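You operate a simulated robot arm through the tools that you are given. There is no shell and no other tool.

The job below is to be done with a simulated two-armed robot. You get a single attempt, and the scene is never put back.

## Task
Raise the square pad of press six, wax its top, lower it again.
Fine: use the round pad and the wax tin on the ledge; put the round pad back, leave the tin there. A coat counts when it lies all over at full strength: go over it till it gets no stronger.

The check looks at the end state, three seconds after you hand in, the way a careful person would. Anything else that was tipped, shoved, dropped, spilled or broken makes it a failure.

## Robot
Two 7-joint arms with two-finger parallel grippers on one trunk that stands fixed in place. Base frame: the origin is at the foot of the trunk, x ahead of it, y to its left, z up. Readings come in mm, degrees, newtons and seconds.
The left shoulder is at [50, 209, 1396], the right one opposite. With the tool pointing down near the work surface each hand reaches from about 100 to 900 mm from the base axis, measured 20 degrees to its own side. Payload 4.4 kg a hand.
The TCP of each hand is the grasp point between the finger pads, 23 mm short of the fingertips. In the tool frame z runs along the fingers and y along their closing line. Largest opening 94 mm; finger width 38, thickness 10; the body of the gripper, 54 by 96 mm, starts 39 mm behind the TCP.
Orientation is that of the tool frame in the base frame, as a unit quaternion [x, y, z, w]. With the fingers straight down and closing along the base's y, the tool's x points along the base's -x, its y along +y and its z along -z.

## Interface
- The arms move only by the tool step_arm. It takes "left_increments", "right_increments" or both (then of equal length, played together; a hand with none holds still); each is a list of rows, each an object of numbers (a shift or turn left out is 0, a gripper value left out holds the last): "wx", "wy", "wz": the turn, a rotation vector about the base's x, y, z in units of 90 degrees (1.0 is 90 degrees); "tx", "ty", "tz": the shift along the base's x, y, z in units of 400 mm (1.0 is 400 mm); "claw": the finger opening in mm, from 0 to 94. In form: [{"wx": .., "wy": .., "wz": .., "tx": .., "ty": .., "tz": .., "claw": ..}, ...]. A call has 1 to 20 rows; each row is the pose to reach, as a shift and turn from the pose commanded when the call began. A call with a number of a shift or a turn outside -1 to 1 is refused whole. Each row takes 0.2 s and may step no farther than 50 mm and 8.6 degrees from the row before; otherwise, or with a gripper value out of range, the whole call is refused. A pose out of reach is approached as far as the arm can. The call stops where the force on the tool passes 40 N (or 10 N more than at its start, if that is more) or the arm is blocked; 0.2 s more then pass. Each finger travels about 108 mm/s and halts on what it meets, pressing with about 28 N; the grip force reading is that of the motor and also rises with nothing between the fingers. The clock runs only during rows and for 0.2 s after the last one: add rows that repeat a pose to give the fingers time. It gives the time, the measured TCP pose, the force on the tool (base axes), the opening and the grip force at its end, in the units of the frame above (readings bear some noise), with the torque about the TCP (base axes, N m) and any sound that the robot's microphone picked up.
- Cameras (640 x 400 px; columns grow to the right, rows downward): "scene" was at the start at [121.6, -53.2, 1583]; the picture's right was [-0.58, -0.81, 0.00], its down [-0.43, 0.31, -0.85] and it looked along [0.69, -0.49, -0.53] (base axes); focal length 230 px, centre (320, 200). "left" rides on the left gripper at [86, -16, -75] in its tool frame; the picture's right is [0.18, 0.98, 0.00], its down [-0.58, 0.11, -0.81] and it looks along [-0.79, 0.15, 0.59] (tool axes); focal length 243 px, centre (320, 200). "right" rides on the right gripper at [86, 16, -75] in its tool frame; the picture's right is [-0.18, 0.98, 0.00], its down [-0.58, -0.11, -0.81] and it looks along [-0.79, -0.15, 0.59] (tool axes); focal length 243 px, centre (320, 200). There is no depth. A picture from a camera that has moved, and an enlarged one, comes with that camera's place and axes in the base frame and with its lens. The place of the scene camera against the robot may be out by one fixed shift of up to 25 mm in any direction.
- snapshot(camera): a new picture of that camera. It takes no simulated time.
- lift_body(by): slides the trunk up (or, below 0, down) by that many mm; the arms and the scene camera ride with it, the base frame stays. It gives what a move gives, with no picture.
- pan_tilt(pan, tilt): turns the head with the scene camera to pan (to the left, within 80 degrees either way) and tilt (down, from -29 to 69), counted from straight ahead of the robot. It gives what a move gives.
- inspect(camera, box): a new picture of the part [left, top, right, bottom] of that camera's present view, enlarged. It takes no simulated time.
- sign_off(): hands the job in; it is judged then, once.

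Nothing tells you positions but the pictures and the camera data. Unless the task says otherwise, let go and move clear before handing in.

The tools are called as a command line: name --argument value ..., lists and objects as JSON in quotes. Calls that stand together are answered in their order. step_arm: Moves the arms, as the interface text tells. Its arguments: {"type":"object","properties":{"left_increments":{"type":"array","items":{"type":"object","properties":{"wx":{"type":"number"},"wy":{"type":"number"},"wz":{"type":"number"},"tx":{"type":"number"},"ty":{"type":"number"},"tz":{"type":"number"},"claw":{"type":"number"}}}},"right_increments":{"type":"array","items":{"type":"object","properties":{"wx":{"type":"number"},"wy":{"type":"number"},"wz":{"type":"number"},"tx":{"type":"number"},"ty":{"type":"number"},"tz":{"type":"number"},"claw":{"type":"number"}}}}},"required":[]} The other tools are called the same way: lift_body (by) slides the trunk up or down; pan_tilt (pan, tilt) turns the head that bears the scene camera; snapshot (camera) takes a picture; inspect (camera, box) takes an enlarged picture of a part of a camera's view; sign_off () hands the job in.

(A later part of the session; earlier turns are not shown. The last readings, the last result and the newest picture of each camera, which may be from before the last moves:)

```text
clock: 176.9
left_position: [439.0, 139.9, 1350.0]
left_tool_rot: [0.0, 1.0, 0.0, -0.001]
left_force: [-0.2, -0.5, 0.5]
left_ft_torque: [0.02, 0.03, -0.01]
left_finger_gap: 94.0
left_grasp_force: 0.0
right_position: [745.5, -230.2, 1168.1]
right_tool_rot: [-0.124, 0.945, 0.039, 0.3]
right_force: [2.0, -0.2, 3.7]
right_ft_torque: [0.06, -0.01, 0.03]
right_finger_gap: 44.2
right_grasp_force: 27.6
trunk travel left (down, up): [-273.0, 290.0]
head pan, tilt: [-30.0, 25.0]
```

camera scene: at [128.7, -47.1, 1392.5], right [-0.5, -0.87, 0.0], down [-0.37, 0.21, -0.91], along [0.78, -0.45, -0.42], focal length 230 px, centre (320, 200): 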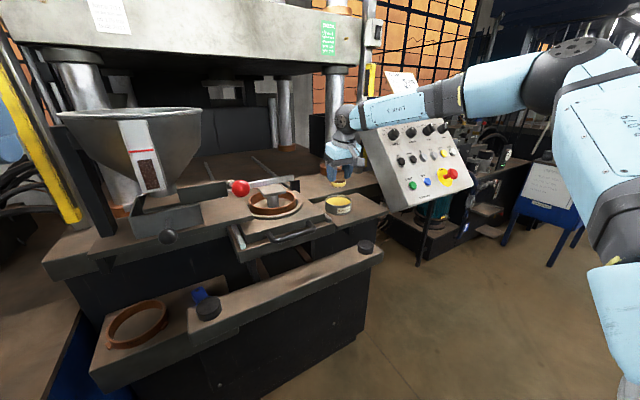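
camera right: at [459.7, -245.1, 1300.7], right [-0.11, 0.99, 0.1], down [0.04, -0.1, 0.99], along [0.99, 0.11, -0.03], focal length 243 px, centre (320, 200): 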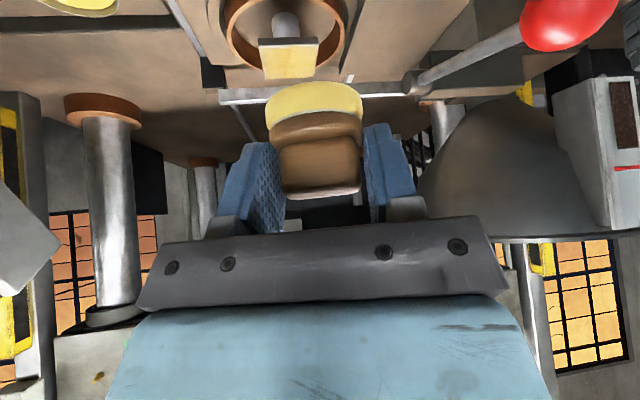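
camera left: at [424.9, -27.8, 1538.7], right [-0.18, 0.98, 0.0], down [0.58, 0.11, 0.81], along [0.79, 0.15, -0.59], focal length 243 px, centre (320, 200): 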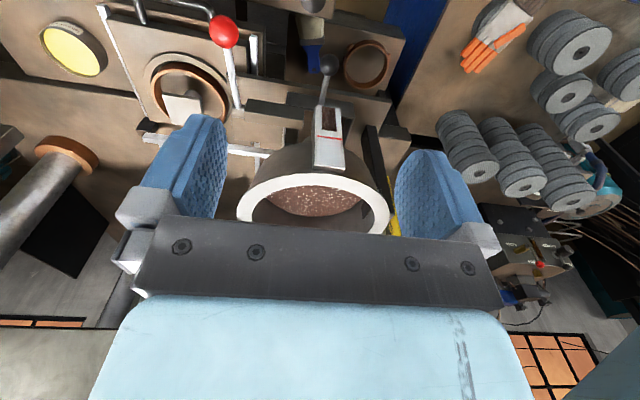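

Contact at 3.7 N. Near rim and left rim passes now.

step_arm --right_increments '[{"tx": -0.04, "ty": 0.04, "tz": -0.001}, {"tx": -0.075, "ty": 0.075, "tz": -0.001}, {"tx": -0.0775, "ty": 0.045, "tz": -0.001}, {"tx": -0.0775, "ty": 0.01, "tz": -0.001}, {"tx": -0.0775, "ty": -0.025, "tz": -0.001}, {"tx": -0.0775, "ty": -0.06, "tz": -0.001}, {"tx": -0.0775, "ty": -0.0825, "tz": -0.001}, {"tx": -0.0775, "ty": -0.05, "tz": -0.001}, {"tx": -0.0775, "ty": -0.015, "tz": -0.001}, {"tx": -0.0775, "ty": 0.02, "tz": -0.001}, {"tx": -0.0775, "ty": 0.055, "tz": -0.001}, {"tx": -0.0775, "ty": 0.0775, "tz": -0.001}, {"tx": -0.045, "ty": 0.0775, "tz": -0.0015}, {"tx": -0.01, "ty": 0.0775, "tz": -0.0015}, {"tx": 0.025, "ty": 0.0775, "tz": -0.0015}, {"tx": 0.05, "ty": 0.075, "tz": -0.0015}, {"tx": 0.015, "ty": 0.0775, "tz": -0.0015}, {"tx": -0.02, "ty": 0.0775, "tz": -0.0015}, {"tx": -0.055, "ty": 0.0775, "tz": -0.0015}, {"tx": -0.0775, "ty": 0.0775, "tz": -0.0015}]'

inspect --camera "right" --box '[100, 0, 480, 180]'

```text
clock: 181.1
left_position: [440.1, 138.7, 1351.5]
left_tool_rot: [0.0, 1.0, 0.0, 0.0]
left_force: [-0.8, 0.3, 0.8]
left_ft_torque: [0.0, 0.01, -0.05]
left_finger_gap: 93.8
left_grasp_force: 0.0
right_position: [713.6, -198.6, 1167.9]
right_tool_rot: [-0.124, 0.945, 0.038, 0.3]
right_force: [-0.5, -0.1, 5.7]
right_ft_torque: [0.01, -0.06, 0.04]
right_finger_gap: 44.0
right_grasp_force: 27.5
trunk travel left (down, up): [-273.0, 290.0]
head pan, tilt: [-30.0, 25.0]
```

```text
1.68 times, centred on (290, 90) of right
camera zoom: at [600.3, -214.4, 1178.4], right [-0.11, 0.99, 0.1], down [0.04, -0.1, 0.99], along [0.99, 0.11, -0.03], focal length 409 px, centre (370, 385)
```

zoom: 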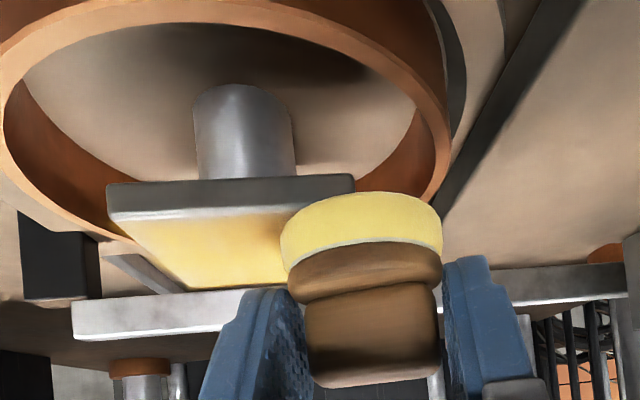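

Good. Now near rim again, right rim and far rim.

step_arm --right_increments '[{"tx": 0.0, "ty": -0.0375, "tz": -0.0005}, {"tx": 0.0, "ty": -0.0775, "tz": -0.0005}, {"tx": 0.0, "ty": -0.1175, "tz": -0.0005}, {"tx": 0.0, "ty": -0.16, "tz": -0.0005}, {"tx": 0.0325, "ty": -0.16, "tz": -0.0005}, {"tx": 0.0675, "ty": -0.16, "tz": -0.0005}, {"tx": 0.1025, "ty": -0.16, "tz": -0.0005}, {"tx": 0.1375, "ty": -0.16, "tz": -0.0005}, {"tx": 0.1575, "ty": -0.16, "tz": -0.0005}, {"tx": 0.1575, "ty": -0.1275, "tz": -0.001}, {"tx": 0.1575, "ty": -0.0925, "tz": -0.001}, {"tx": 0.1575, "ty": -0.0575, "tz": -0.001}, {"tx": 0.1525, "ty": -0.0275, "tz": -0.001}, {"tx": 0.1575, "ty": -0.0625, "tz": -0.001}, {"tx": 0.1575, "ty": -0.0975, "tz": -0.001}, {"tx": 0.1575, "ty": -0.1325, "tz": -0.001}, {"tx": 0.1575, "ty": -0.16, "tz": -0.001}, {"tx": 0.1225, "ty": -0.16, "tz": -0.001}, {"tx": 0.0875, "ty": -0.16, "tz": -0.001}, {"tx": 0.0525, "ty": -0.16, "tz": -0.001}]'

```text
clock: 185.3
left_position: [439.1, 138.9, 1352.0]
left_tool_rot: [0.0, 1.0, 0.0, 0.002]
left_force: [0.4, -0.9, -0.2]
left_ft_torque: [0.01, -0.04, 0.0]
left_finger_gap: 94.2
left_grasp_force: 0.1
right_position: [734.6, -264.9, 1165.9]
right_tool_rot: [-0.124, 0.945, 0.038, 0.3]
right_force: [-0.7, -1.7, 7.8]
right_ft_torque: [0.08, -0.01, 0.01]
right_finger_gap: 44.2
right_grasp_force: 28.2
right hand out of reach, approached as far as the arm can: row 13
trunk travel left (down, up): [-273.0, 290.0]
head pan, tilt: [-30.0, 25.0]
```

Backing off to inspect again.

step_arm --right_increments '[{"tz": 0.02}, {"tz": 0.08}, {"tz": 0.18, "tx": -0.04, "ty": 0.02}, {"tz": 0.25, "tx": -0.12, "ty": 0.04}, {"tz": 0.3, "tx": -0.22, "ty": 0.06}, {"tz": 0.3, "tx": -0.32, "ty": 0.08}, {"tz": 0.3, "tx": -0.41, "ty": 0.09}, {"tz": 0.3, "tx": -0.41, "ty": 0.09}]'

inspect --camera "right" --box '[255, 30, 325, 80]'

inspect --camera "scene" --box '[258, 180, 296, 200]'

inspect --camera "left" --box '[50, 150, 130, 190]'

```text
clock: 187.1
left_position: [441.7, 138.8, 1351.2]
left_tool_rot: [0.001, 1.0, 0.0, -0.001]
left_force: [-0.5, 0.3, 0.0]
left_ft_torque: [0.03, 0.03, -0.01]
left_finger_gap: 94.0
left_grasp_force: 0.0
right_position: [574.4, -227.5, 1285.4]
right_tool_rot: [-0.124, 0.946, 0.038, 0.298]
right_force: [-0.4, -0.3, 0.2]
right_ft_torque: [0.03, 0.01, 0.03]
right_finger_gap: 44.2
right_grasp_force: 27.6
trunk travel left (down, up): [-273.0, 290.0]
head pan, tilt: [-30.0, 25.0]
```

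```text
8.00 times, centred on (290, 55) of right
camera zoom: at [458.7, -243.5, 1297.0], right [-0.11, 0.99, 0.1], down [0.04, -0.1, 0.99], along [0.99, 0.11, -0.03], focal length 1941 px, centre (560, 1360)
```

zoom: 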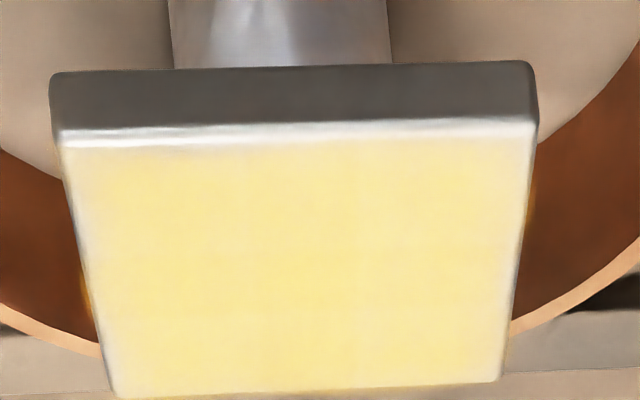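

```text
16.00 times, centred on (277, 190) of scene
camera zoom: at [129.8, -46.9, 1392.3], right [-0.5, -0.87, 0.0], down [-0.37, 0.21, -0.91], along [0.78, -0.45, -0.42], focal length 3673 px, centre (1008, 360)
```

zoom: 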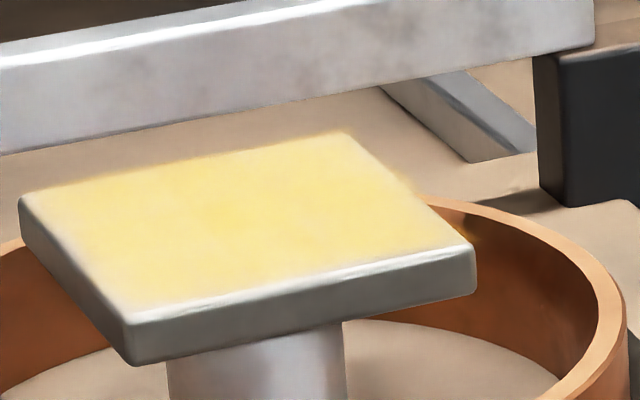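

```text
8.00 times, centred on (90, 170) of left
camera zoom: at [354.6, 123.7, 1424.9], right [-0.18, 0.98, 0.0], down [0.58, 0.11, 0.81], along [0.79, 0.15, -0.59], focal length 1941 px, centre (2160, 440)
```

zoom: 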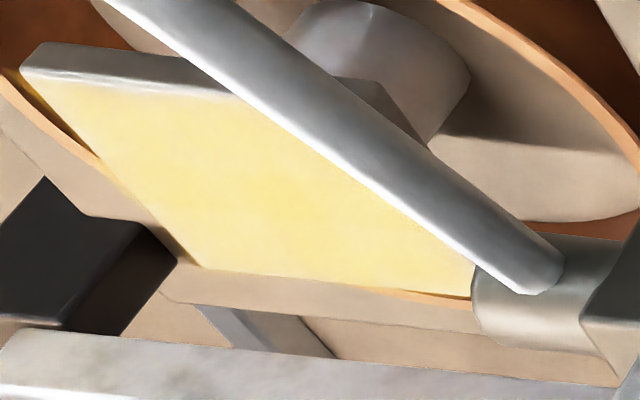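

The coat now looks uniform over the whole face and did not change from the last check, so it is at full strength. Next, the round pad: I'll rest it in the tin once more to change back to the 12° hold, which is needed beside the panel.

step_arm --right_increments '[{"ty": -0.1}, {"ty": -0.2, "tz": -0.02}, {"ty": -0.3, "tx": 0.04, "tz": -0.06}, {"ty": -0.4, "tx": 0.08, "tz": -0.1}, {"ty": -0.48, "tx": 0.15, "tz": -0.14}, {"ty": -0.531, "tx": 0.24, "tz": -0.18}, {"ty": -0.531, "tx": 0.324, "tz": -0.22}, {"ty": -0.531, "tx": 0.324, "tz": -0.32}, {"ty": -0.531, "tx": 0.324, "tz": -0.4}, {"ty": -0.531, "tx": 0.324, "tz": -0.45}, {"ty": -0.531, "tx": 0.324, "tz": -0.461}]'

inspect --camera "right" --box '[200, 0, 440, 150]'

```text
clock: 189.5
left_position: [440.3, 138.2, 1351.1]
left_tool_rot: [0.0, 1.0, 0.0, 0.0]
left_force: [-0.6, -1.0, 0.2]
left_ft_torque: [0.02, -0.03, 0.04]
left_finger_gap: 94.1
left_grasp_force: 0.0
right_position: [701.7, -438.9, 1101.0]
right_tool_rot: [-0.124, 0.945, 0.039, 0.299]
right_force: [-0.7, 0.0, -0.8]
right_ft_torque: [-0.02, 0.01, -0.01]
right_finger_gap: 44.3
right_grasp_force: 28.3
trunk travel left (down, up): [-273.0, 290.0]
head pan, tilt: [-30.0, 25.0]
```

```text
2.67 times, centred on (320, 75) of right
camera zoom: at [587.8, -455.5, 1112.9], right [-0.11, 0.99, 0.1], down [0.04, -0.1, 0.99], along [0.99, 0.11, -0.03], focal length 647 px, centre (320, 533)
```

zoom: 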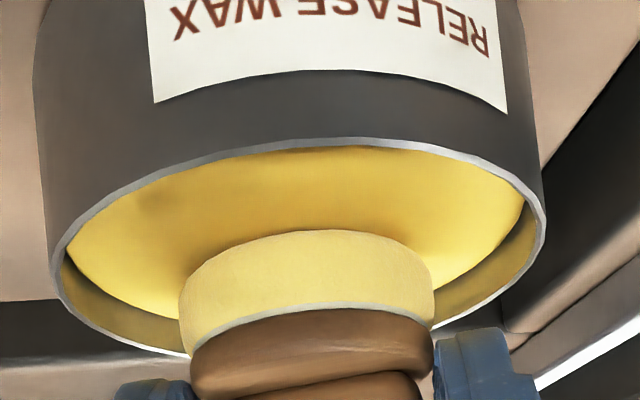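

Over the wax and centred. Lowering to a light touch.

step_arm --right_increments '[{"tz": -0.004}, {"tz": -0.008}, {"tz": -0.01}]'

```text
clock: 190.3
left_position: [439.8, 139.0, 1350.9]
left_tool_rot: [0.0, 1.0, 0.0, 0.001]
left_force: [-0.1, -0.3, 0.2]
left_ft_torque: [-0.01, 0.0, -0.02]
left_finger_gap: 94.0
left_grasp_force: 0.0
right_position: [701.4, -439.2, 1098.5]
right_tool_rot: [-0.125, 0.945, 0.039, 0.299]
right_force: [0.2, -0.4, 0.0]
right_ft_torque: [0.03, 0.02, 0.01]
right_finger_gap: 44.0
right_grasp_force: 27.8
trunk travel left (down, up): [-273.0, 290.0]
head pan, tilt: [-30.0, 25.0]
```

step_arm --right_increments '[{"tz": -0.003}, {"tz": -0.005}]'

```text
clock: 190.9
left_position: [439.0, 138.2, 1350.4]
left_tool_rot: [0.0, 1.0, 0.0, 0.0]
left_force: [-0.6, 0.7, -0.3]
left_ft_torque: [0.0, 0.01, -0.01]
left_finger_gap: 94.0
left_grasp_force: 0.2
right_position: [701.9, -438.7, 1096.7]
right_tool_rot: [-0.125, 0.945, 0.038, 0.3]
right_force: [2.2, -2.0, 6.1]
right_ft_torque: [-0.05, 0.02, 0.01]
right_finger_gap: 43.9
right_grasp_force: 28.2
trunk travel left (down, up): [-273.0, 290.0]
head pan, tilt: [-30.0, 25.0]
```

Touching at 6 N. Easing off slightly and opening to 60 mm.

step_arm --right_increments '[{"tz": 0.002}, {"tz": 0.002, "claw": 48}, {"tz": 0.002, "claw": 54}, {"tz": 0.002, "claw": 60}, {"tz": 0.002, "claw": 60}]'

snapshot --camera "right"

```text
clock: 192.1
left_position: [440.5, 137.6, 1352.0]
left_tool_rot: [0.001, 1.0, 0.0, 0.0]
left_force: [0.1, 0.4, 0.5]
left_ft_torque: [0.02, 0.03, 0.02]
left_finger_gap: 93.9
left_grasp_force: 0.1
right_position: [701.9, -439.5, 1096.8]
right_tool_rot: [-0.125, 0.945, 0.039, 0.3]
right_force: [-0.4, 0.3, 0.1]
right_ft_torque: [-0.01, 0.03, -0.01]
right_finger_gap: 60.2
right_grasp_force: 0.1
trunk travel left (down, up): [-273.0, 290.0]
head pan, tilt: [-30.0, 25.0]
```

```text
taken
camera right: at [587.6, -455.1, 1107.8], right [-0.11, 0.99, 0.1], down [0.04, -0.1, 0.99], along [0.99, 0.11, -0.03], focal length 243 px, centre (320, 200)
```

right: 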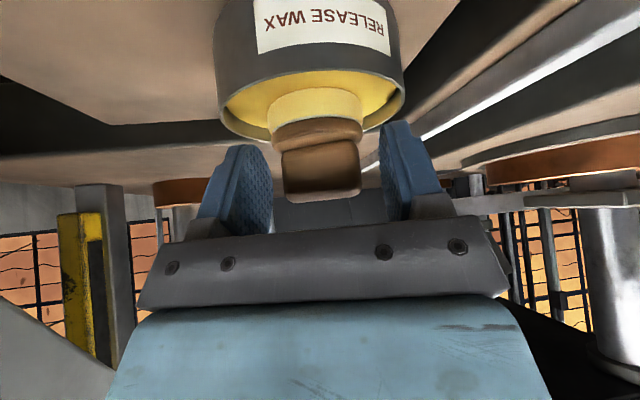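

It stands freely. Rotating the hand back to the 12° lean and closing.

step_arm --right_increments '[{"tz": 0.004}, {"tz": 0.004, "tx": -0.001, "wx": -0.022, "wy": 0.0823}, {"tz": 0.004, "tx": -0.002, "wx": -0.0441, "wy": 0.1646}, {"tz": 0.004, "tx": -0.004, "ty": -0.001, "wx": -0.0661, "wy": 0.2469}, {"tz": 0.004, "tx": -0.004, "ty": -0.001, "wx": -0.0661, "wy": 0.2469}]'

snapshot --camera "right"

inspect --camera "scene" --box '[300, 110, 390, 230]'

```text
clock: 193.3
left_position: [439.3, 139.3, 1350.8]
left_tool_rot: [0.0, 1.0, 0.0, 0.0]
left_force: [0.4, -0.5, 0.4]
left_ft_torque: [-0.03, -0.01, 0.04]
left_finger_gap: 94.1
left_grasp_force: 0.1
right_position: [699.7, -439.2, 1098.3]
right_tool_rot: [-0.131, 0.986, 0.013, 0.106]
right_force: [-0.9, 0.6, 0.4]
right_ft_torque: [-0.02, -0.01, 0.0]
right_finger_gap: 59.7
right_grasp_force: 0.1
trunk travel left (down, up): [-273.0, 290.0]
head pan, tilt: [-30.0, 25.0]
```

```text
taken
camera right: at [598.3, -452.1, 1153.6], right [-0.08, 1.0, 0.04], down [0.41, 0.0, 0.91], along [0.91, 0.09, -0.41], focal length 243 px, centre (320, 200)
```

right: 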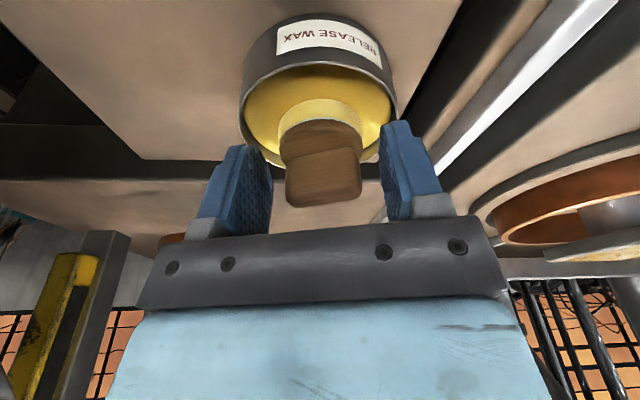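

```text
3.33 times, centred on (345, 170) of scene
camera zoom: at [128.2, -46.5, 1392.6], right [-0.5, -0.87, 0.0], down [-0.37, 0.21, -0.91], along [0.79, -0.45, -0.42], focal length 765 px, centre (237, 300)
```

zoom: 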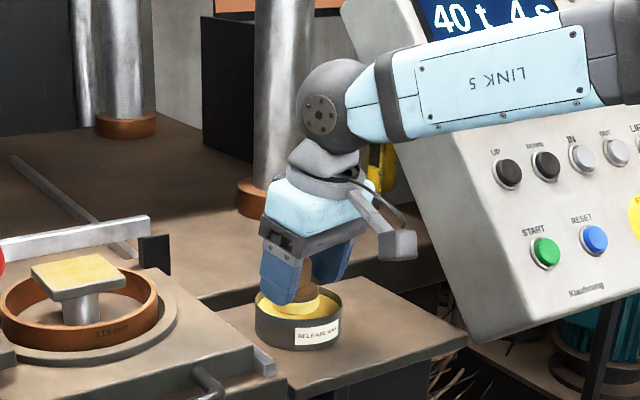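

Aligned. Closing.

step_arm --right_increments '[{"claw": 52}, {"claw": 48}, {"claw": 46}, {"claw": 0}, {"claw": 0}, {"claw": 0}]'

step_arm --right_increments '[{"tz": 0.01}, {"tz": 0.04}, {"tz": 0.1}, {"tz": 0.18}, {"tz": 0.22}, {"tz": 0.22}]'

snapshot --camera "right"

inspect --camera "scene" --box '[300, 90, 390, 230]'

```text
clock: 194.7
left_position: [440.0, 138.7, 1352.1]
left_tool_rot: [0.0, 1.0, 0.0, 0.0]
left_force: [0.3, -0.9, 0.5]
left_ft_torque: [0.0, -0.01, -0.01]
left_finger_gap: 93.9
left_grasp_force: 0.0
right_position: [699.6, -440.7, 1097.2]
right_tool_rot: [-0.131, 0.986, 0.013, 0.104]
right_force: [-0.4, 0.0, 0.5]
right_ft_torque: [-0.06, 0.02, -0.03]
right_finger_gap: 43.1
right_grasp_force: 28.1
trunk travel left (down, up): [-273.0, 290.0]
head pan, tilt: [-30.0, 25.0]
```

```text
clock: 196.1
left_position: [439.3, 139.2, 1351.3]
left_tool_rot: [0.0, 1.0, 0.0, -0.001]
left_force: [-0.3, 0.8, 0.5]
left_ft_torque: [0.01, 0.0, 0.02]
left_finger_gap: 94.0
left_grasp_force: 0.1
right_position: [700.0, -441.4, 1186.9]
right_tool_rot: [-0.129, 0.986, 0.013, 0.104]
right_force: [-0.3, -0.3, -0.5]
right_ft_torque: [-0.03, 0.01, 0.01]
right_finger_gap: 43.4
right_grasp_force: 28.4
trunk travel left (down, up): [-273.0, 290.0]
head pan, tilt: [-30.0, 25.0]
```

```text
taken
camera right: at [599.3, -452.5, 1241.4], right [-0.08, 1.0, 0.04], down [0.41, 0.0, 0.91], along [0.91, 0.09, -0.41], focal length 243 px, centre (320, 200)
```

right: 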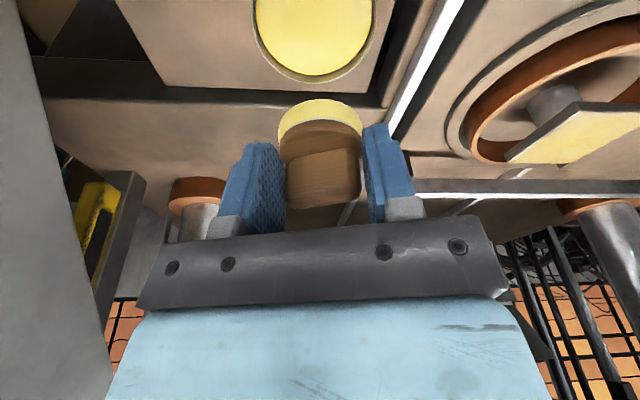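

```text
2.86 times, centred on (345, 160) of scene
camera zoom: at [128.9, -47.1, 1392.5], right [-0.5, -0.87, 0.0], down [-0.37, 0.21, -0.91], along [0.78, -0.45, -0.42], focal length 656 px, centre (249, 314)
```

zoom: 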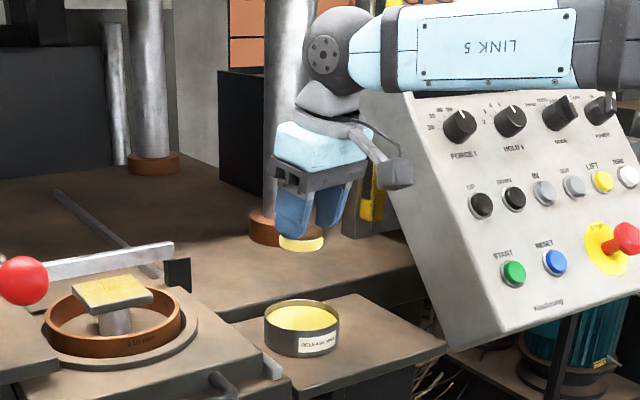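

Lifted. I'll zoom in to verify how the round pad sits in the grip before placing it.

inspect --camera "right" --box '[250, 80, 390, 240]'

inspect --camera "scene" --box '[328, 145, 364, 185]'

inspect --camera "left" --box '[0, 60, 200, 220]'

```text
2.50 times, centred on (320, 160) of right
camera zoom: at [599.3, -452.5, 1241.4], right [-0.08, 1.0, 0.04], down [0.41, 0.0, 0.91], along [0.91, 0.09, -0.41], focal length 606 px, centre (320, 300)
```

zoom: 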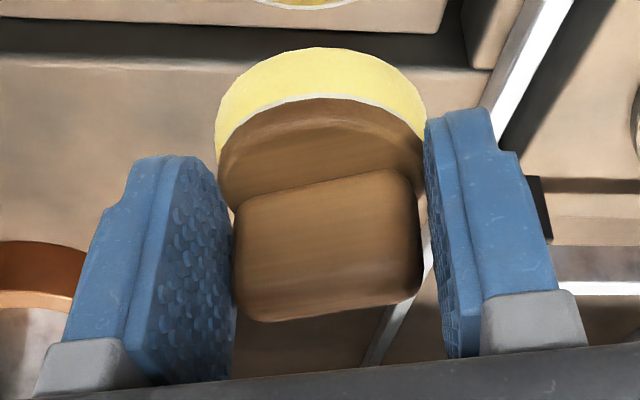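

```text
10.00 times, centred on (346, 165) of scene
camera zoom: at [128.9, -47.1, 1392.5], right [-0.5, -0.87, 0.0], down [-0.37, 0.21, -0.91], along [0.78, -0.45, -0.42], focal length 2295 px, centre (60, 550)
```

zoom: 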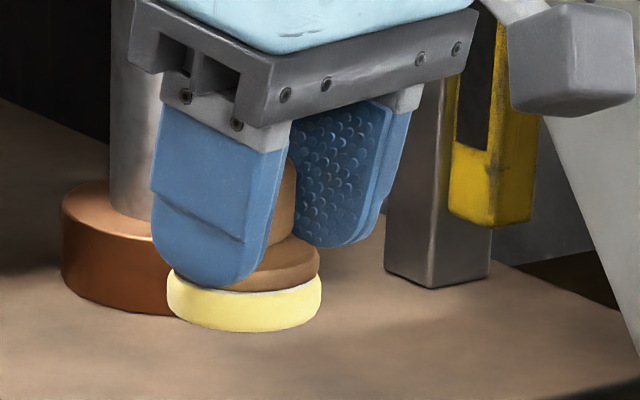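

```text
2.50 times, centred on (100, 140) of left
camera zoom: at [353.6, 123.6, 1425.3], right [-0.18, 0.98, 0.0], down [0.58, 0.11, 0.81], along [0.79, 0.15, -0.59], focal length 606 px, centre (870, 350)
```

zoom: 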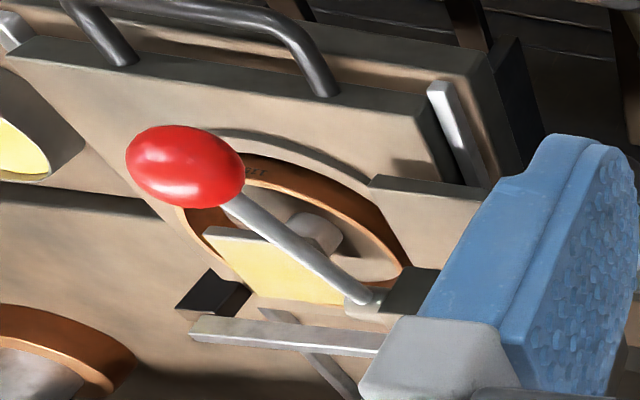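

Held securely; its base sits about 9 mm ahead of the grip point. Now turning the hand back to the ledge orientation (yaw -90°), well above everything.

step_arm --right_increments '[{"wz": -0.09}, {"wz": -0.18}, {"wz": -0.27, "ty": -0.01}, {"wz": -0.36, "ty": -0.02}, {"wz": -0.45, "ty": -0.03}, {"wz": -0.54, "ty": -0.04}, {"wz": -0.63, "ty": -0.05}, {"wz": -0.72, "ty": -0.06}, {"wz": -0.81, "ty": -0.07}, {"wz": -0.9, "ty": -0.08}, {"wz": -0.99, "ty": -0.09}, {"wz": -0.99, "ty": -0.09}]'

step_arm --right_increments '[{"wz": -0.09, "ty": -0.03, "tx": -0.01}, {"wz": -0.177, "ty": -0.08, "tx": -0.03}, {"wz": -0.177, "ty": -0.13, "tx": -0.05}, {"wz": -0.177, "ty": -0.155, "tx": -0.066}, {"wz": -0.177, "ty": -0.155, "tx": -0.066}]'

snapshot --camera "right"

inspect --camera "scene" --box '[300, 80, 420, 240]'

```text
clock: 198.7
left_position: [440.0, 138.0, 1349.8]
left_tool_rot: [-0.001, 1.0, 0.0, 0.0]
left_force: [-1.1, -0.7, -0.3]
left_ft_torque: [0.0, -0.02, 0.0]
left_finger_gap: 94.2
left_grasp_force: 0.0
right_position: [699.2, -476.7, 1185.7]
right_tool_rot: [0.599, 0.794, -0.064, 0.084]
right_force: [-0.2, 0.0, -0.8]
right_ft_torque: [0.02, -0.03, 0.01]
right_finger_gap: 42.6
right_grasp_force: 27.6
trunk travel left (down, up): [-273.0, 290.0]
head pan, tilt: [-30.0, 25.0]
```

```text
clock: 199.9
left_position: [439.3, 138.0, 1351.2]
left_tool_rot: [-0.001, 1.0, -0.001, -0.001]
left_force: [0.1, 0.1, 0.5]
left_ft_torque: [-0.04, -0.02, -0.02]
left_finger_gap: 93.8
left_grasp_force: 0.1
right_position: [672.8, -537.8, 1185.2]
right_tool_rot: [0.703, 0.703, -0.074, 0.074]
right_force: [0.0, 0.0, -0.7]
right_ft_torque: [0.01, -0.03, 0.0]
right_finger_gap: 42.6
right_grasp_force: 28.1
trunk travel left (down, up): [-273.0, 290.0]
head pan, tilt: [-30.0, 25.0]
```

```text
taken
camera right: at [689.7, -439.9, 1240.7], right [0.98, -0.18, 0.04], down [-0.11, -0.4, 0.91], along [-0.15, -0.9, -0.41], focal length 243 px, centre (320, 200)
```

right: 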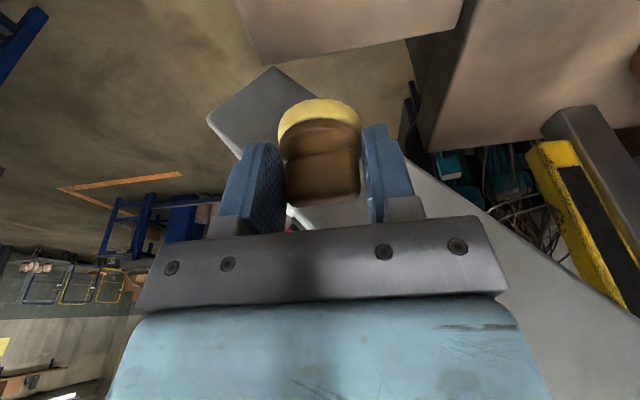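

```text
2.50 times, centred on (360, 160) of scene
camera zoom: at [128.9, -47.0, 1392.5], right [-0.5, -0.87, 0.0], down [-0.37, 0.21, -0.91], along [0.78, -0.45, -0.42], focal length 574 px, centre (220, 300)
```

zoom: 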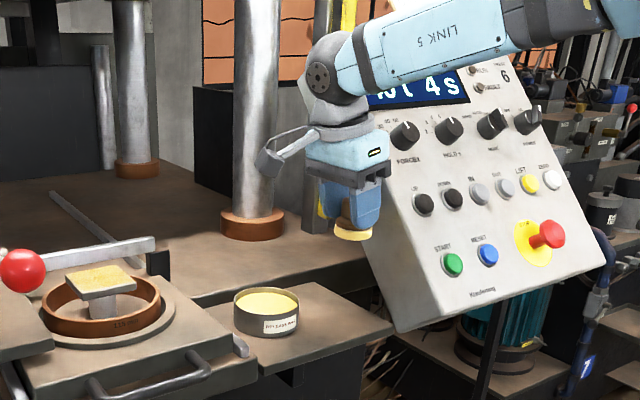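

The orientation matches the original hold. Lowering toward the ledge spot.

step_arm --right_increments '[{"tz": -0.08}, {"tz": -0.16}, {"tz": -0.22}, {"tz": -0.25}, {"tz": -0.25}]'

snapshot --camera "right"

inspect --camera "scene" --box '[330, 120, 400, 230]'

```text
clock: 201.1
left_position: [439.3, 138.8, 1350.0]
left_tool_rot: [-0.001, 1.0, 0.0, 0.0]
left_force: [0.6, -0.5, -0.8]
left_ft_torque: [0.01, 0.0, -0.01]
left_finger_gap: 93.8
left_grasp_force: 0.0
right_position: [673.3, -536.5, 1085.2]
right_tool_rot: [0.704, 0.703, -0.075, 0.074]
right_force: [0.1, 0.0, 0.1]
right_ft_torque: [0.0, -0.06, -0.02]
right_finger_gap: 42.7
right_grasp_force: 28.0
trunk travel left (down, up): [-273.0, 290.0]
head pan, tilt: [-30.0, 25.0]
```

```text
taken
camera right: at [689.0, -439.1, 1140.9], right [0.98, -0.18, 0.04], down [-0.11, -0.4, 0.91], along [-0.15, -0.9, -0.41], focal length 243 px, centre (320, 200)
```

right: 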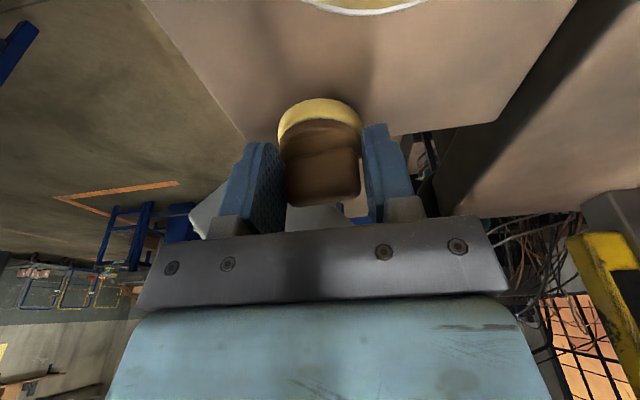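

```text
3.64 times, centred on (365, 175) of scene
camera zoom: at [128.6, -46.9, 1392.5], right [-0.5, -0.87, 0.0], down [-0.37, 0.21, -0.91], along [0.78, -0.45, -0.42], focal length 835 px, centre (156, 291)
```

zoom: 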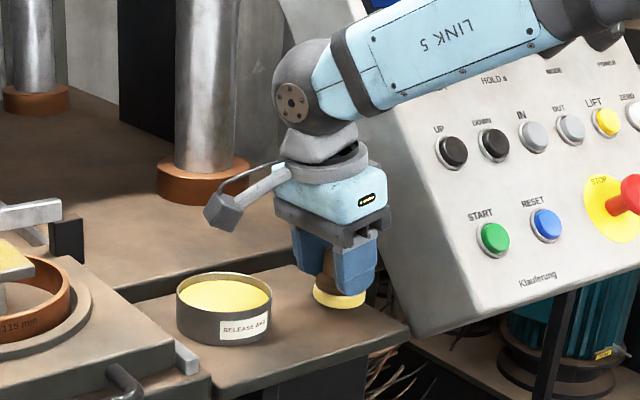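

About 14 mm above the ledge. Lowering gently to contact.

step_arm --right_increments '[{"tz": -0.015}, {"tz": -0.025}, {"tz": -0.03}]'

```text
clock: 201.9
left_position: [438.9, 138.7, 1350.6]
left_tool_rot: [-0.001, 1.0, 0.0, 0.0]
left_force: [-0.7, -0.2, 0.5]
left_ft_torque: [0.0, -0.01, 0.01]
left_finger_gap: 94.0
left_grasp_force: 0.0
right_position: [674.2, -537.7, 1073.8]
right_tool_rot: [0.703, 0.703, -0.075, 0.074]
right_force: [0.3, -0.3, 1.2]
right_ft_torque: [-0.05, -0.01, 0.01]
right_finger_gap: 40.2
right_grasp_force: 28.0
trunk travel left (down, up): [-273.0, 290.0]
head pan, tilt: [-30.0, 25.0]
```

inspect --camera "right" --box '[220, 60, 420, 240]'

inspect --camera "scene" --box '[345, 170, 385, 215]'

```text
2.22 times, centred on (320, 150) of right
camera zoom: at [689.4, -439.5, 1129.2], right [0.98, -0.18, 0.04], down [-0.11, -0.4, 0.91], along [-0.15, -0.9, -0.41], focal length 539 px, centre (320, 311)
```

zoom: 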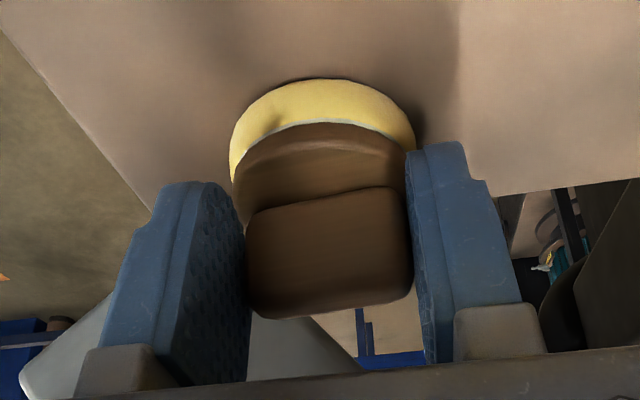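

```text
8.89 times, centred on (365, 192) of scene
camera zoom: at [128.8, -47.0, 1392.5], right [-0.5, -0.87, 0.0], down [-0.37, 0.21, -0.91], along [0.78, -0.45, -0.42], focal length 2040 px, centre (-80, 267)
```

zoom: 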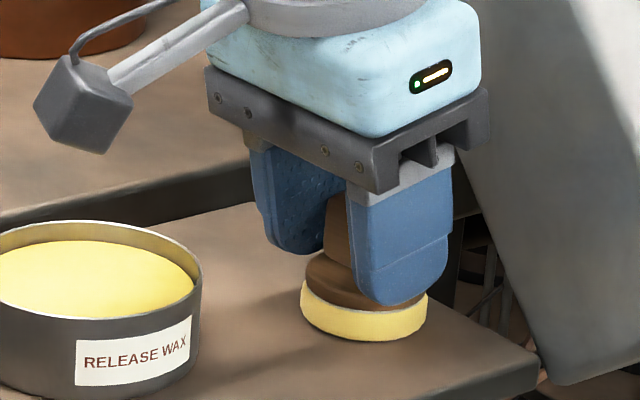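

step_arm --right_increments '[{"tz": -0.003}, {"tz": -0.006}]'

```text
clock: 202.5
left_position: [440.2, 139.9, 1352.2]
left_tool_rot: [0.0, 1.0, 0.001, -0.001]
left_force: [0.2, 0.4, -0.4]
left_ft_torque: [-0.03, 0.02, -0.01]
left_finger_gap: 93.9
left_grasp_force: 0.0
right_position: [673.9, -536.2, 1073.9]
right_tool_rot: [0.703, 0.703, -0.074, 0.076]
right_force: [3.8, -4.7, 12.5]
right_ft_torque: [-0.25, 0.07, 0.09]
right_finger_gap: 40.1
right_grasp_force: 27.5
trunk travel left (down, up): [-273.0, 290.0]
head pan, tilt: [-30.0, 25.0]
```

On the ledge (12 N). Easing off and opening the fingers slowly.

step_arm --right_increments '[{"tz": 0.0035}, {"tz": 0.0035, "claw": 44}, {"tz": 0.0035, "claw": 50}, {"tz": 0.0035, "claw": 60}, {"tz": 0.0035, "claw": 74}, {"tz": 0.0035, "claw": 74}]'

inspect --camera "right" --box '[220, 60, 420, 240]'

inspect --camera "scene" --box '[345, 170, 385, 215]'

```text
clock: 203.9
left_position: [439.9, 138.0, 1350.4]
left_tool_rot: [-0.001, 1.0, 0.0, 0.0]
left_force: [-0.5, 0.4, 0.1]
left_ft_torque: [-0.01, -0.04, 0.02]
left_finger_gap: 94.0
left_grasp_force: 0.0
right_position: [673.9, -537.6, 1072.1]
right_tool_rot: [0.703, 0.703, -0.076, 0.074]
right_force: [0.5, 0.1, 0.1]
right_ft_torque: [0.0, 0.0, -0.02]
right_finger_gap: 74.2
right_grasp_force: 0.1
trunk travel left (down, up): [-273.0, 290.0]
head pan, tilt: [-30.0, 25.0]
```

```text
2.22 times, centred on (320, 150) of right
camera zoom: at [689.4, -439.5, 1127.9], right [0.98, -0.18, 0.04], down [-0.11, -0.4, 0.91], along [-0.15, -0.9, -0.41], focal length 539 px, centre (320, 311)
```

zoom: 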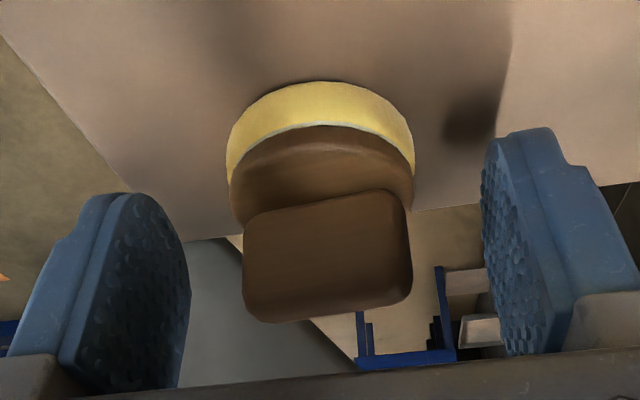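

```text
8.89 times, centred on (365, 192) of scene
camera zoom: at [128.7, -46.9, 1392.5], right [-0.5, -0.87, 0.0], down [-0.37, 0.21, -0.91], along [0.78, -0.45, -0.42], focal length 2040 px, centre (-80, 267)
```

zoom: 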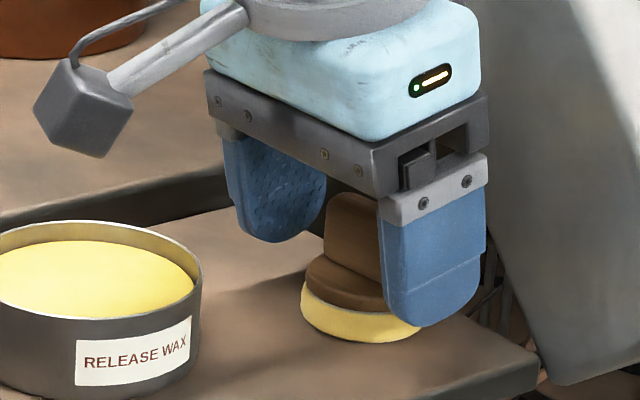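

The round pad stands on its spot on the ledge. Lifting the hand straight up and away.

step_arm --right_increments '[{"tz": 0.03}, {"tz": 0.1}, {"tz": 0.2}, {"tz": 0.3}, {"tz": 0.38, "tx": -0.05}, {"tz": 0.45, "tx": -0.13, "ty": 0.02}, {"tz": 0.48, "tx": -0.23, "ty": 0.04}, {"tz": 0.48, "tx": -0.33, "ty": 0.05}, {"tz": 0.48, "tx": -0.43, "ty": 0.05}, {"tz": 0.48, "tx": -0.43, "ty": 0.05}]'

inspect --camera "scene" --box '[300, 150, 400, 240]'

snapshot --camera "scene"

```text
clock: 206.1
left_position: [440.8, 139.7, 1349.5]
left_tool_rot: [0.0, 1.0, 0.0, -0.001]
left_force: [0.7, 0.0, 0.2]
left_ft_torque: [0.01, 0.04, 0.02]
left_finger_gap: 93.9
left_grasp_force: 0.1
right_position: [502.4, -516.7, 1263.7]
right_tool_rot: [0.703, 0.703, -0.076, 0.074]
right_force: [0.4, 0.9, -0.4]
right_ft_torque: [0.0, 0.03, 0.0]
right_finger_gap: 74.0
right_grasp_force: 0.1
trunk travel left (down, up): [-273.0, 290.0]
head pan, tilt: [-30.0, 25.0]
```

```text
4.44 times, centred on (350, 195) of scene
camera zoom: at [130.0, -46.6, 1392.3], right [-0.5, -0.87, 0.0], down [-0.37, 0.21, -0.91], along [0.78, -0.45, -0.42], focal length 1020 px, centre (187, 222)
```

zoom: 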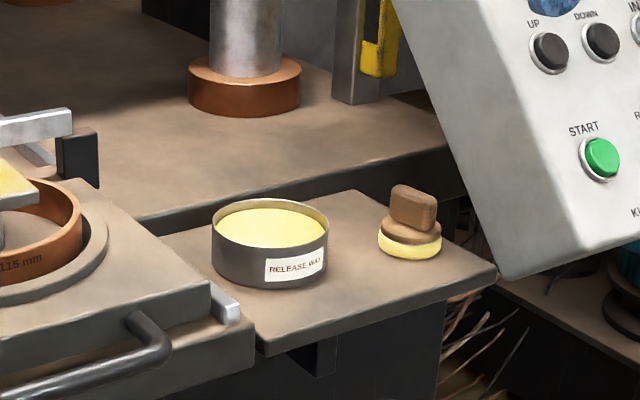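

```text
taken
camera scene: at [130.0, -46.6, 1392.3], right [-0.5, -0.87, 0.0], down [-0.37, 0.21, -0.91], along [0.78, -0.45, -0.42], focal length 230 px, centre (320, 200)
```

scene: 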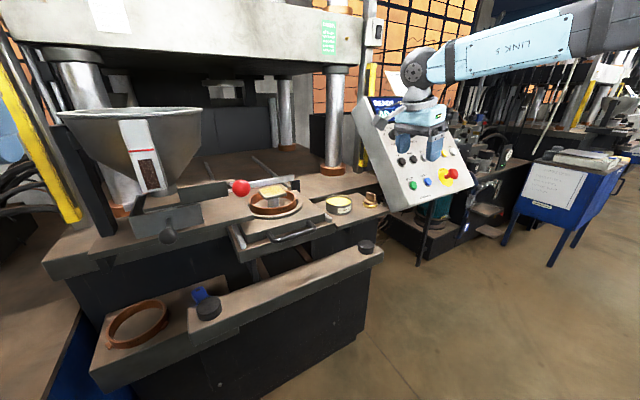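

The round pad is back in its place, upright, and the tin is untouched. Now I'll raise the trunk to its starting height and go press LIFT again to lower the square pad.

lift_body --by 202

snapshot --camera "scene"

```text
clock: 208.3
left_position: [439.6, 138.8, 1552.8]
left_tool_rot: [0.0, 1.0, 0.001, 0.001]
left_force: [-0.1, 0.5, -0.6]
left_ft_torque: [0.0, 0.03, 0.03]
left_finger_gap: 93.9
left_grasp_force: 0.2
right_position: [502.9, -516.3, 1465.9]
right_tool_rot: [0.703, 0.703, -0.074, 0.074]
right_force: [-0.2, 0.7, 0.2]
right_ft_torque: [0.0, 0.01, 0.01]
right_finger_gap: 73.9
right_grasp_force: 0.1
trunk travel left (down, up): [-475.0, 88.0]
head pan, tilt: [-30.0, 25.0]
```

```text
taken
camera scene: at [128.9, -47.0, 1594.4], right [-0.5, -0.87, 0.0], down [-0.37, 0.21, -0.91], along [0.78, -0.45, -0.42], focal length 230 px, centre (320, 200)
```

scene: 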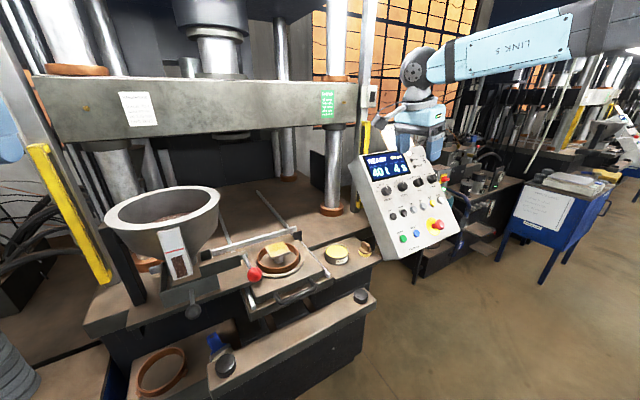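

From this higher view I can also check the coat once more.

inspect --camera "scene" --box '[250, 232, 310, 272]'

inspect --camera "left" --box '[0, 80, 200, 220]'

inspect --camera "scene" --box '[318, 232, 388, 272]'

```text
10.00 times, centred on (280, 252) of scene
camera zoom: at [128.9, -47.0, 1594.4], right [-0.5, -0.87, 0.0], down [-0.37, 0.21, -0.91], along [0.78, -0.45, -0.42], focal length 2295 px, centre (720, -320)
```

zoom: 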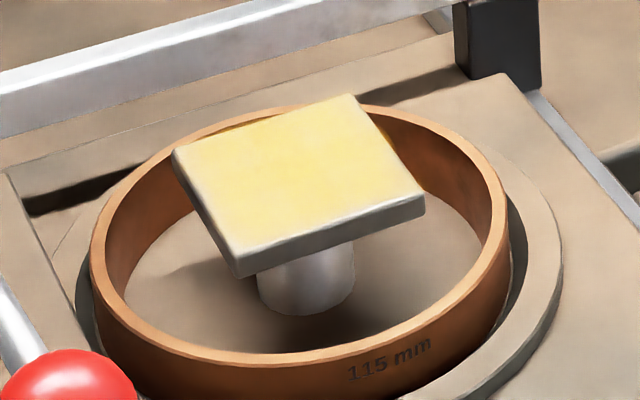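

```text
2.86 times, centred on (100, 150) of left
camera zoom: at [353.7, 123.7, 1627.2], right [-0.18, 0.98, 0.0], down [0.58, 0.11, 0.81], along [0.79, 0.15, -0.59], focal length 693 px, centre (949, 343)
```

zoom: 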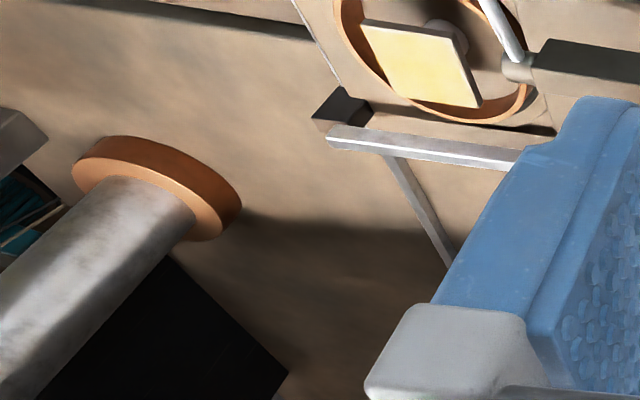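

```text
9.14 times, centred on (353, 252) of scene
camera zoom: at [128.9, -47.0, 1594.4], right [-0.5, -0.87, 0.0], down [-0.37, 0.21, -0.91], along [0.78, -0.45, -0.42], focal length 2099 px, centre (18, -275)
```

zoom: 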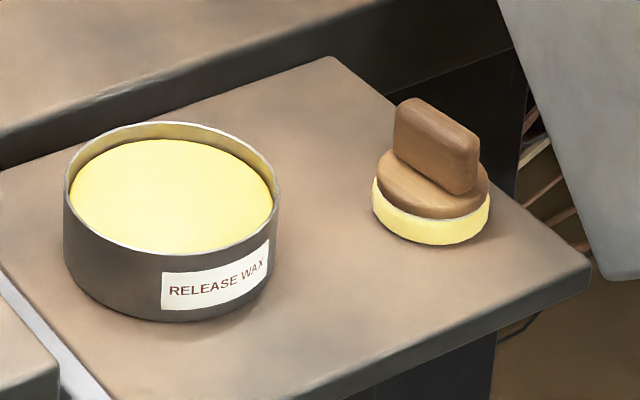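

The round pad and tin look just as at the start. I'll zoom in hard on the coat before lowering the pad.

inspect --camera "scene" --box '[264, 238, 296, 262]'

inspect --camera "left" --box '[120, 80, 176, 120]'

```text
16.00 times, centred on (280, 250) of scene
camera zoom: at [128.9, -47.0, 1594.4], right [-0.5, -0.87, 0.0], down [-0.37, 0.21, -0.91], along [0.78, -0.45, -0.42], focal length 3673 px, centre (960, -600)
```

zoom: 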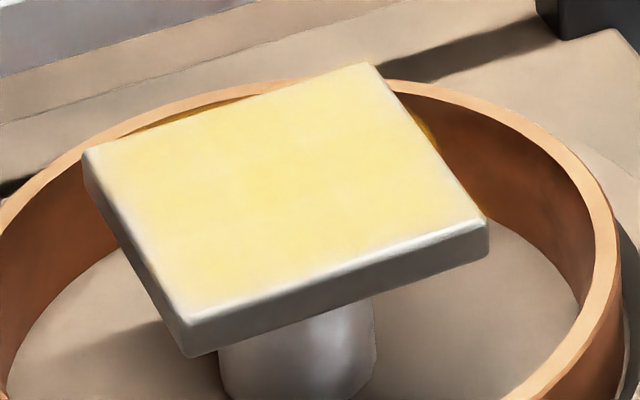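

```text
10.00 times, centred on (148, 100) of left
camera zoom: at [353.7, 123.7, 1627.2], right [-0.18, 0.98, 0.0], down [0.58, 0.11, 0.81], along [0.79, 0.15, -0.59], focal length 2426 px, centre (2040, 1200)
```

zoom: 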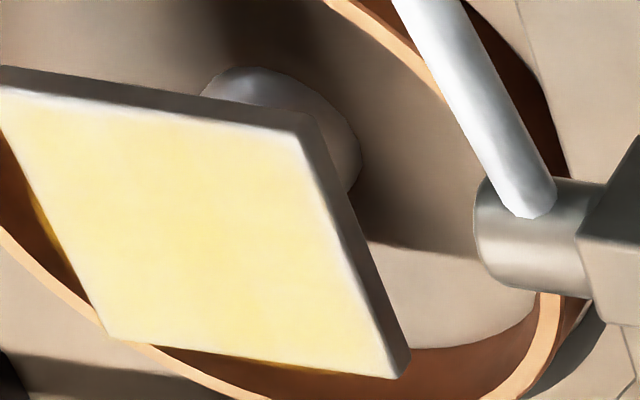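

The near and left rims look a touch paler here, but those bevels face both cameras, so I want a closer, steeper look. I'll bring the left hand's camera over the pad as I did before.

step_arm --left_increments '[{"tx": 0.05, "ty": -0.03, "tz": -0.06}, {"tx": 0.1, "ty": -0.06, "tz": -0.12}, {"tx": 0.15, "ty": -0.1, "tz": -0.18}, {"tx": 0.18, "ty": -0.18, "tz": -0.22}, {"tx": 0.2, "ty": -0.27, "tz": -0.23}, {"tx": 0.25, "ty": -0.34, "tz": -0.24}, {"tx": 0.32, "ty": -0.378, "tz": -0.25}, {"tx": 0.33, "ty": -0.378, "tz": -0.25}]'

snapshot --camera "left"

inspect --camera "left" --box '[130, 45, 200, 100]'

```text
clock: 210.1
left_position: [572.1, -11.2, 1453.6]
left_tool_rot: [0.0, 1.0, 0.0, 0.0]
left_force: [0.4, -0.4, 0.4]
left_ft_torque: [0.02, -0.02, -0.03]
left_finger_gap: 94.3
left_grasp_force: 0.1
right_position: [500.7, -517.1, 1468.2]
right_tool_rot: [0.703, 0.703, -0.075, 0.074]
right_force: [-0.7, 0.0, 0.0]
right_ft_torque: [0.03, 0.0, 0.02]
right_finger_gap: 73.9
right_grasp_force: 0.1
trunk travel left (down, up): [-475.0, 88.0]
head pan, tilt: [-30.0, 25.0]
```

```text
taken
camera left: at [484.8, -26.6, 1527.7], right [-0.18, 0.98, 0.0], down [0.58, 0.11, 0.81], along [0.79, 0.15, -0.59], focal length 243 px, centre (320, 200)
```

left: 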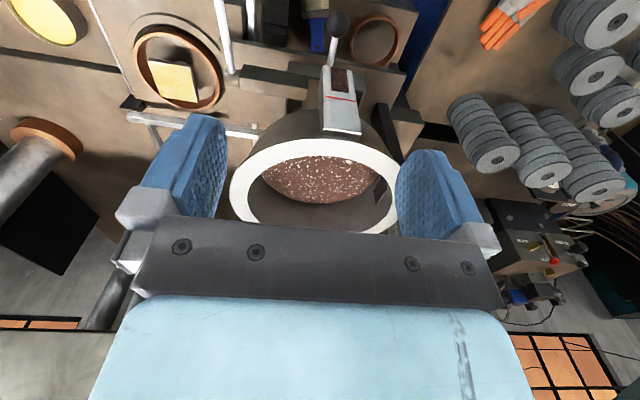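

```text
7.27 times, centred on (165, 72) of left
camera zoom: at [484.8, -26.6, 1527.7], right [-0.18, 0.98, 0.0], down [0.58, 0.11, 0.81], along [0.79, 0.15, -0.59], focal length 1764 px, centre (1447, 1127)
```

zoom: 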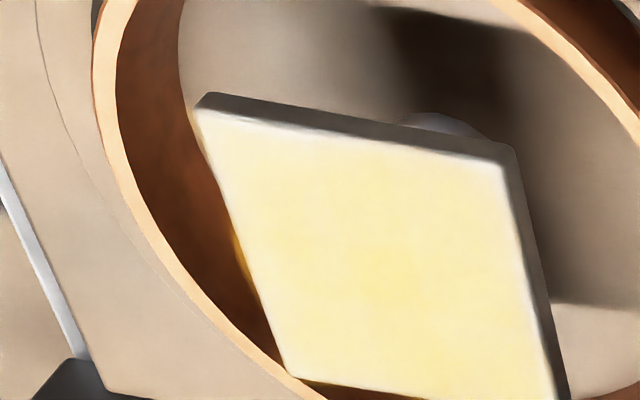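

inspect --camera "left" --box '[148, 56, 196, 86]'

inspect --camera "left" --box '[156, 74, 204, 106]'

```text
13.33 times, centred on (172, 71) of left
camera zoom: at [484.8, -26.6, 1527.7], right [-0.18, 0.98, 0.0], down [0.58, 0.11, 0.81], along [0.79, 0.15, -0.59], focal length 3235 px, centre (2293, 1920)
```

zoom: 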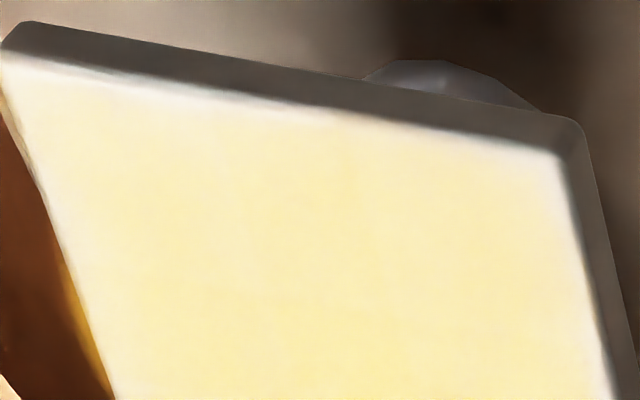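

```text
12.50 times, centred on (180, 90) of left
camera zoom: at [484.8, -26.6, 1527.7], right [-0.18, 0.98, 0.0], down [0.58, 0.11, 0.81], along [0.79, 0.15, -0.59], focal length 3033 px, centre (2070, 1575)
```

zoom: 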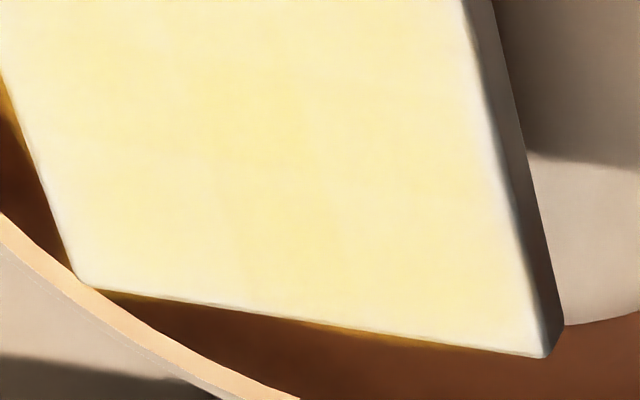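

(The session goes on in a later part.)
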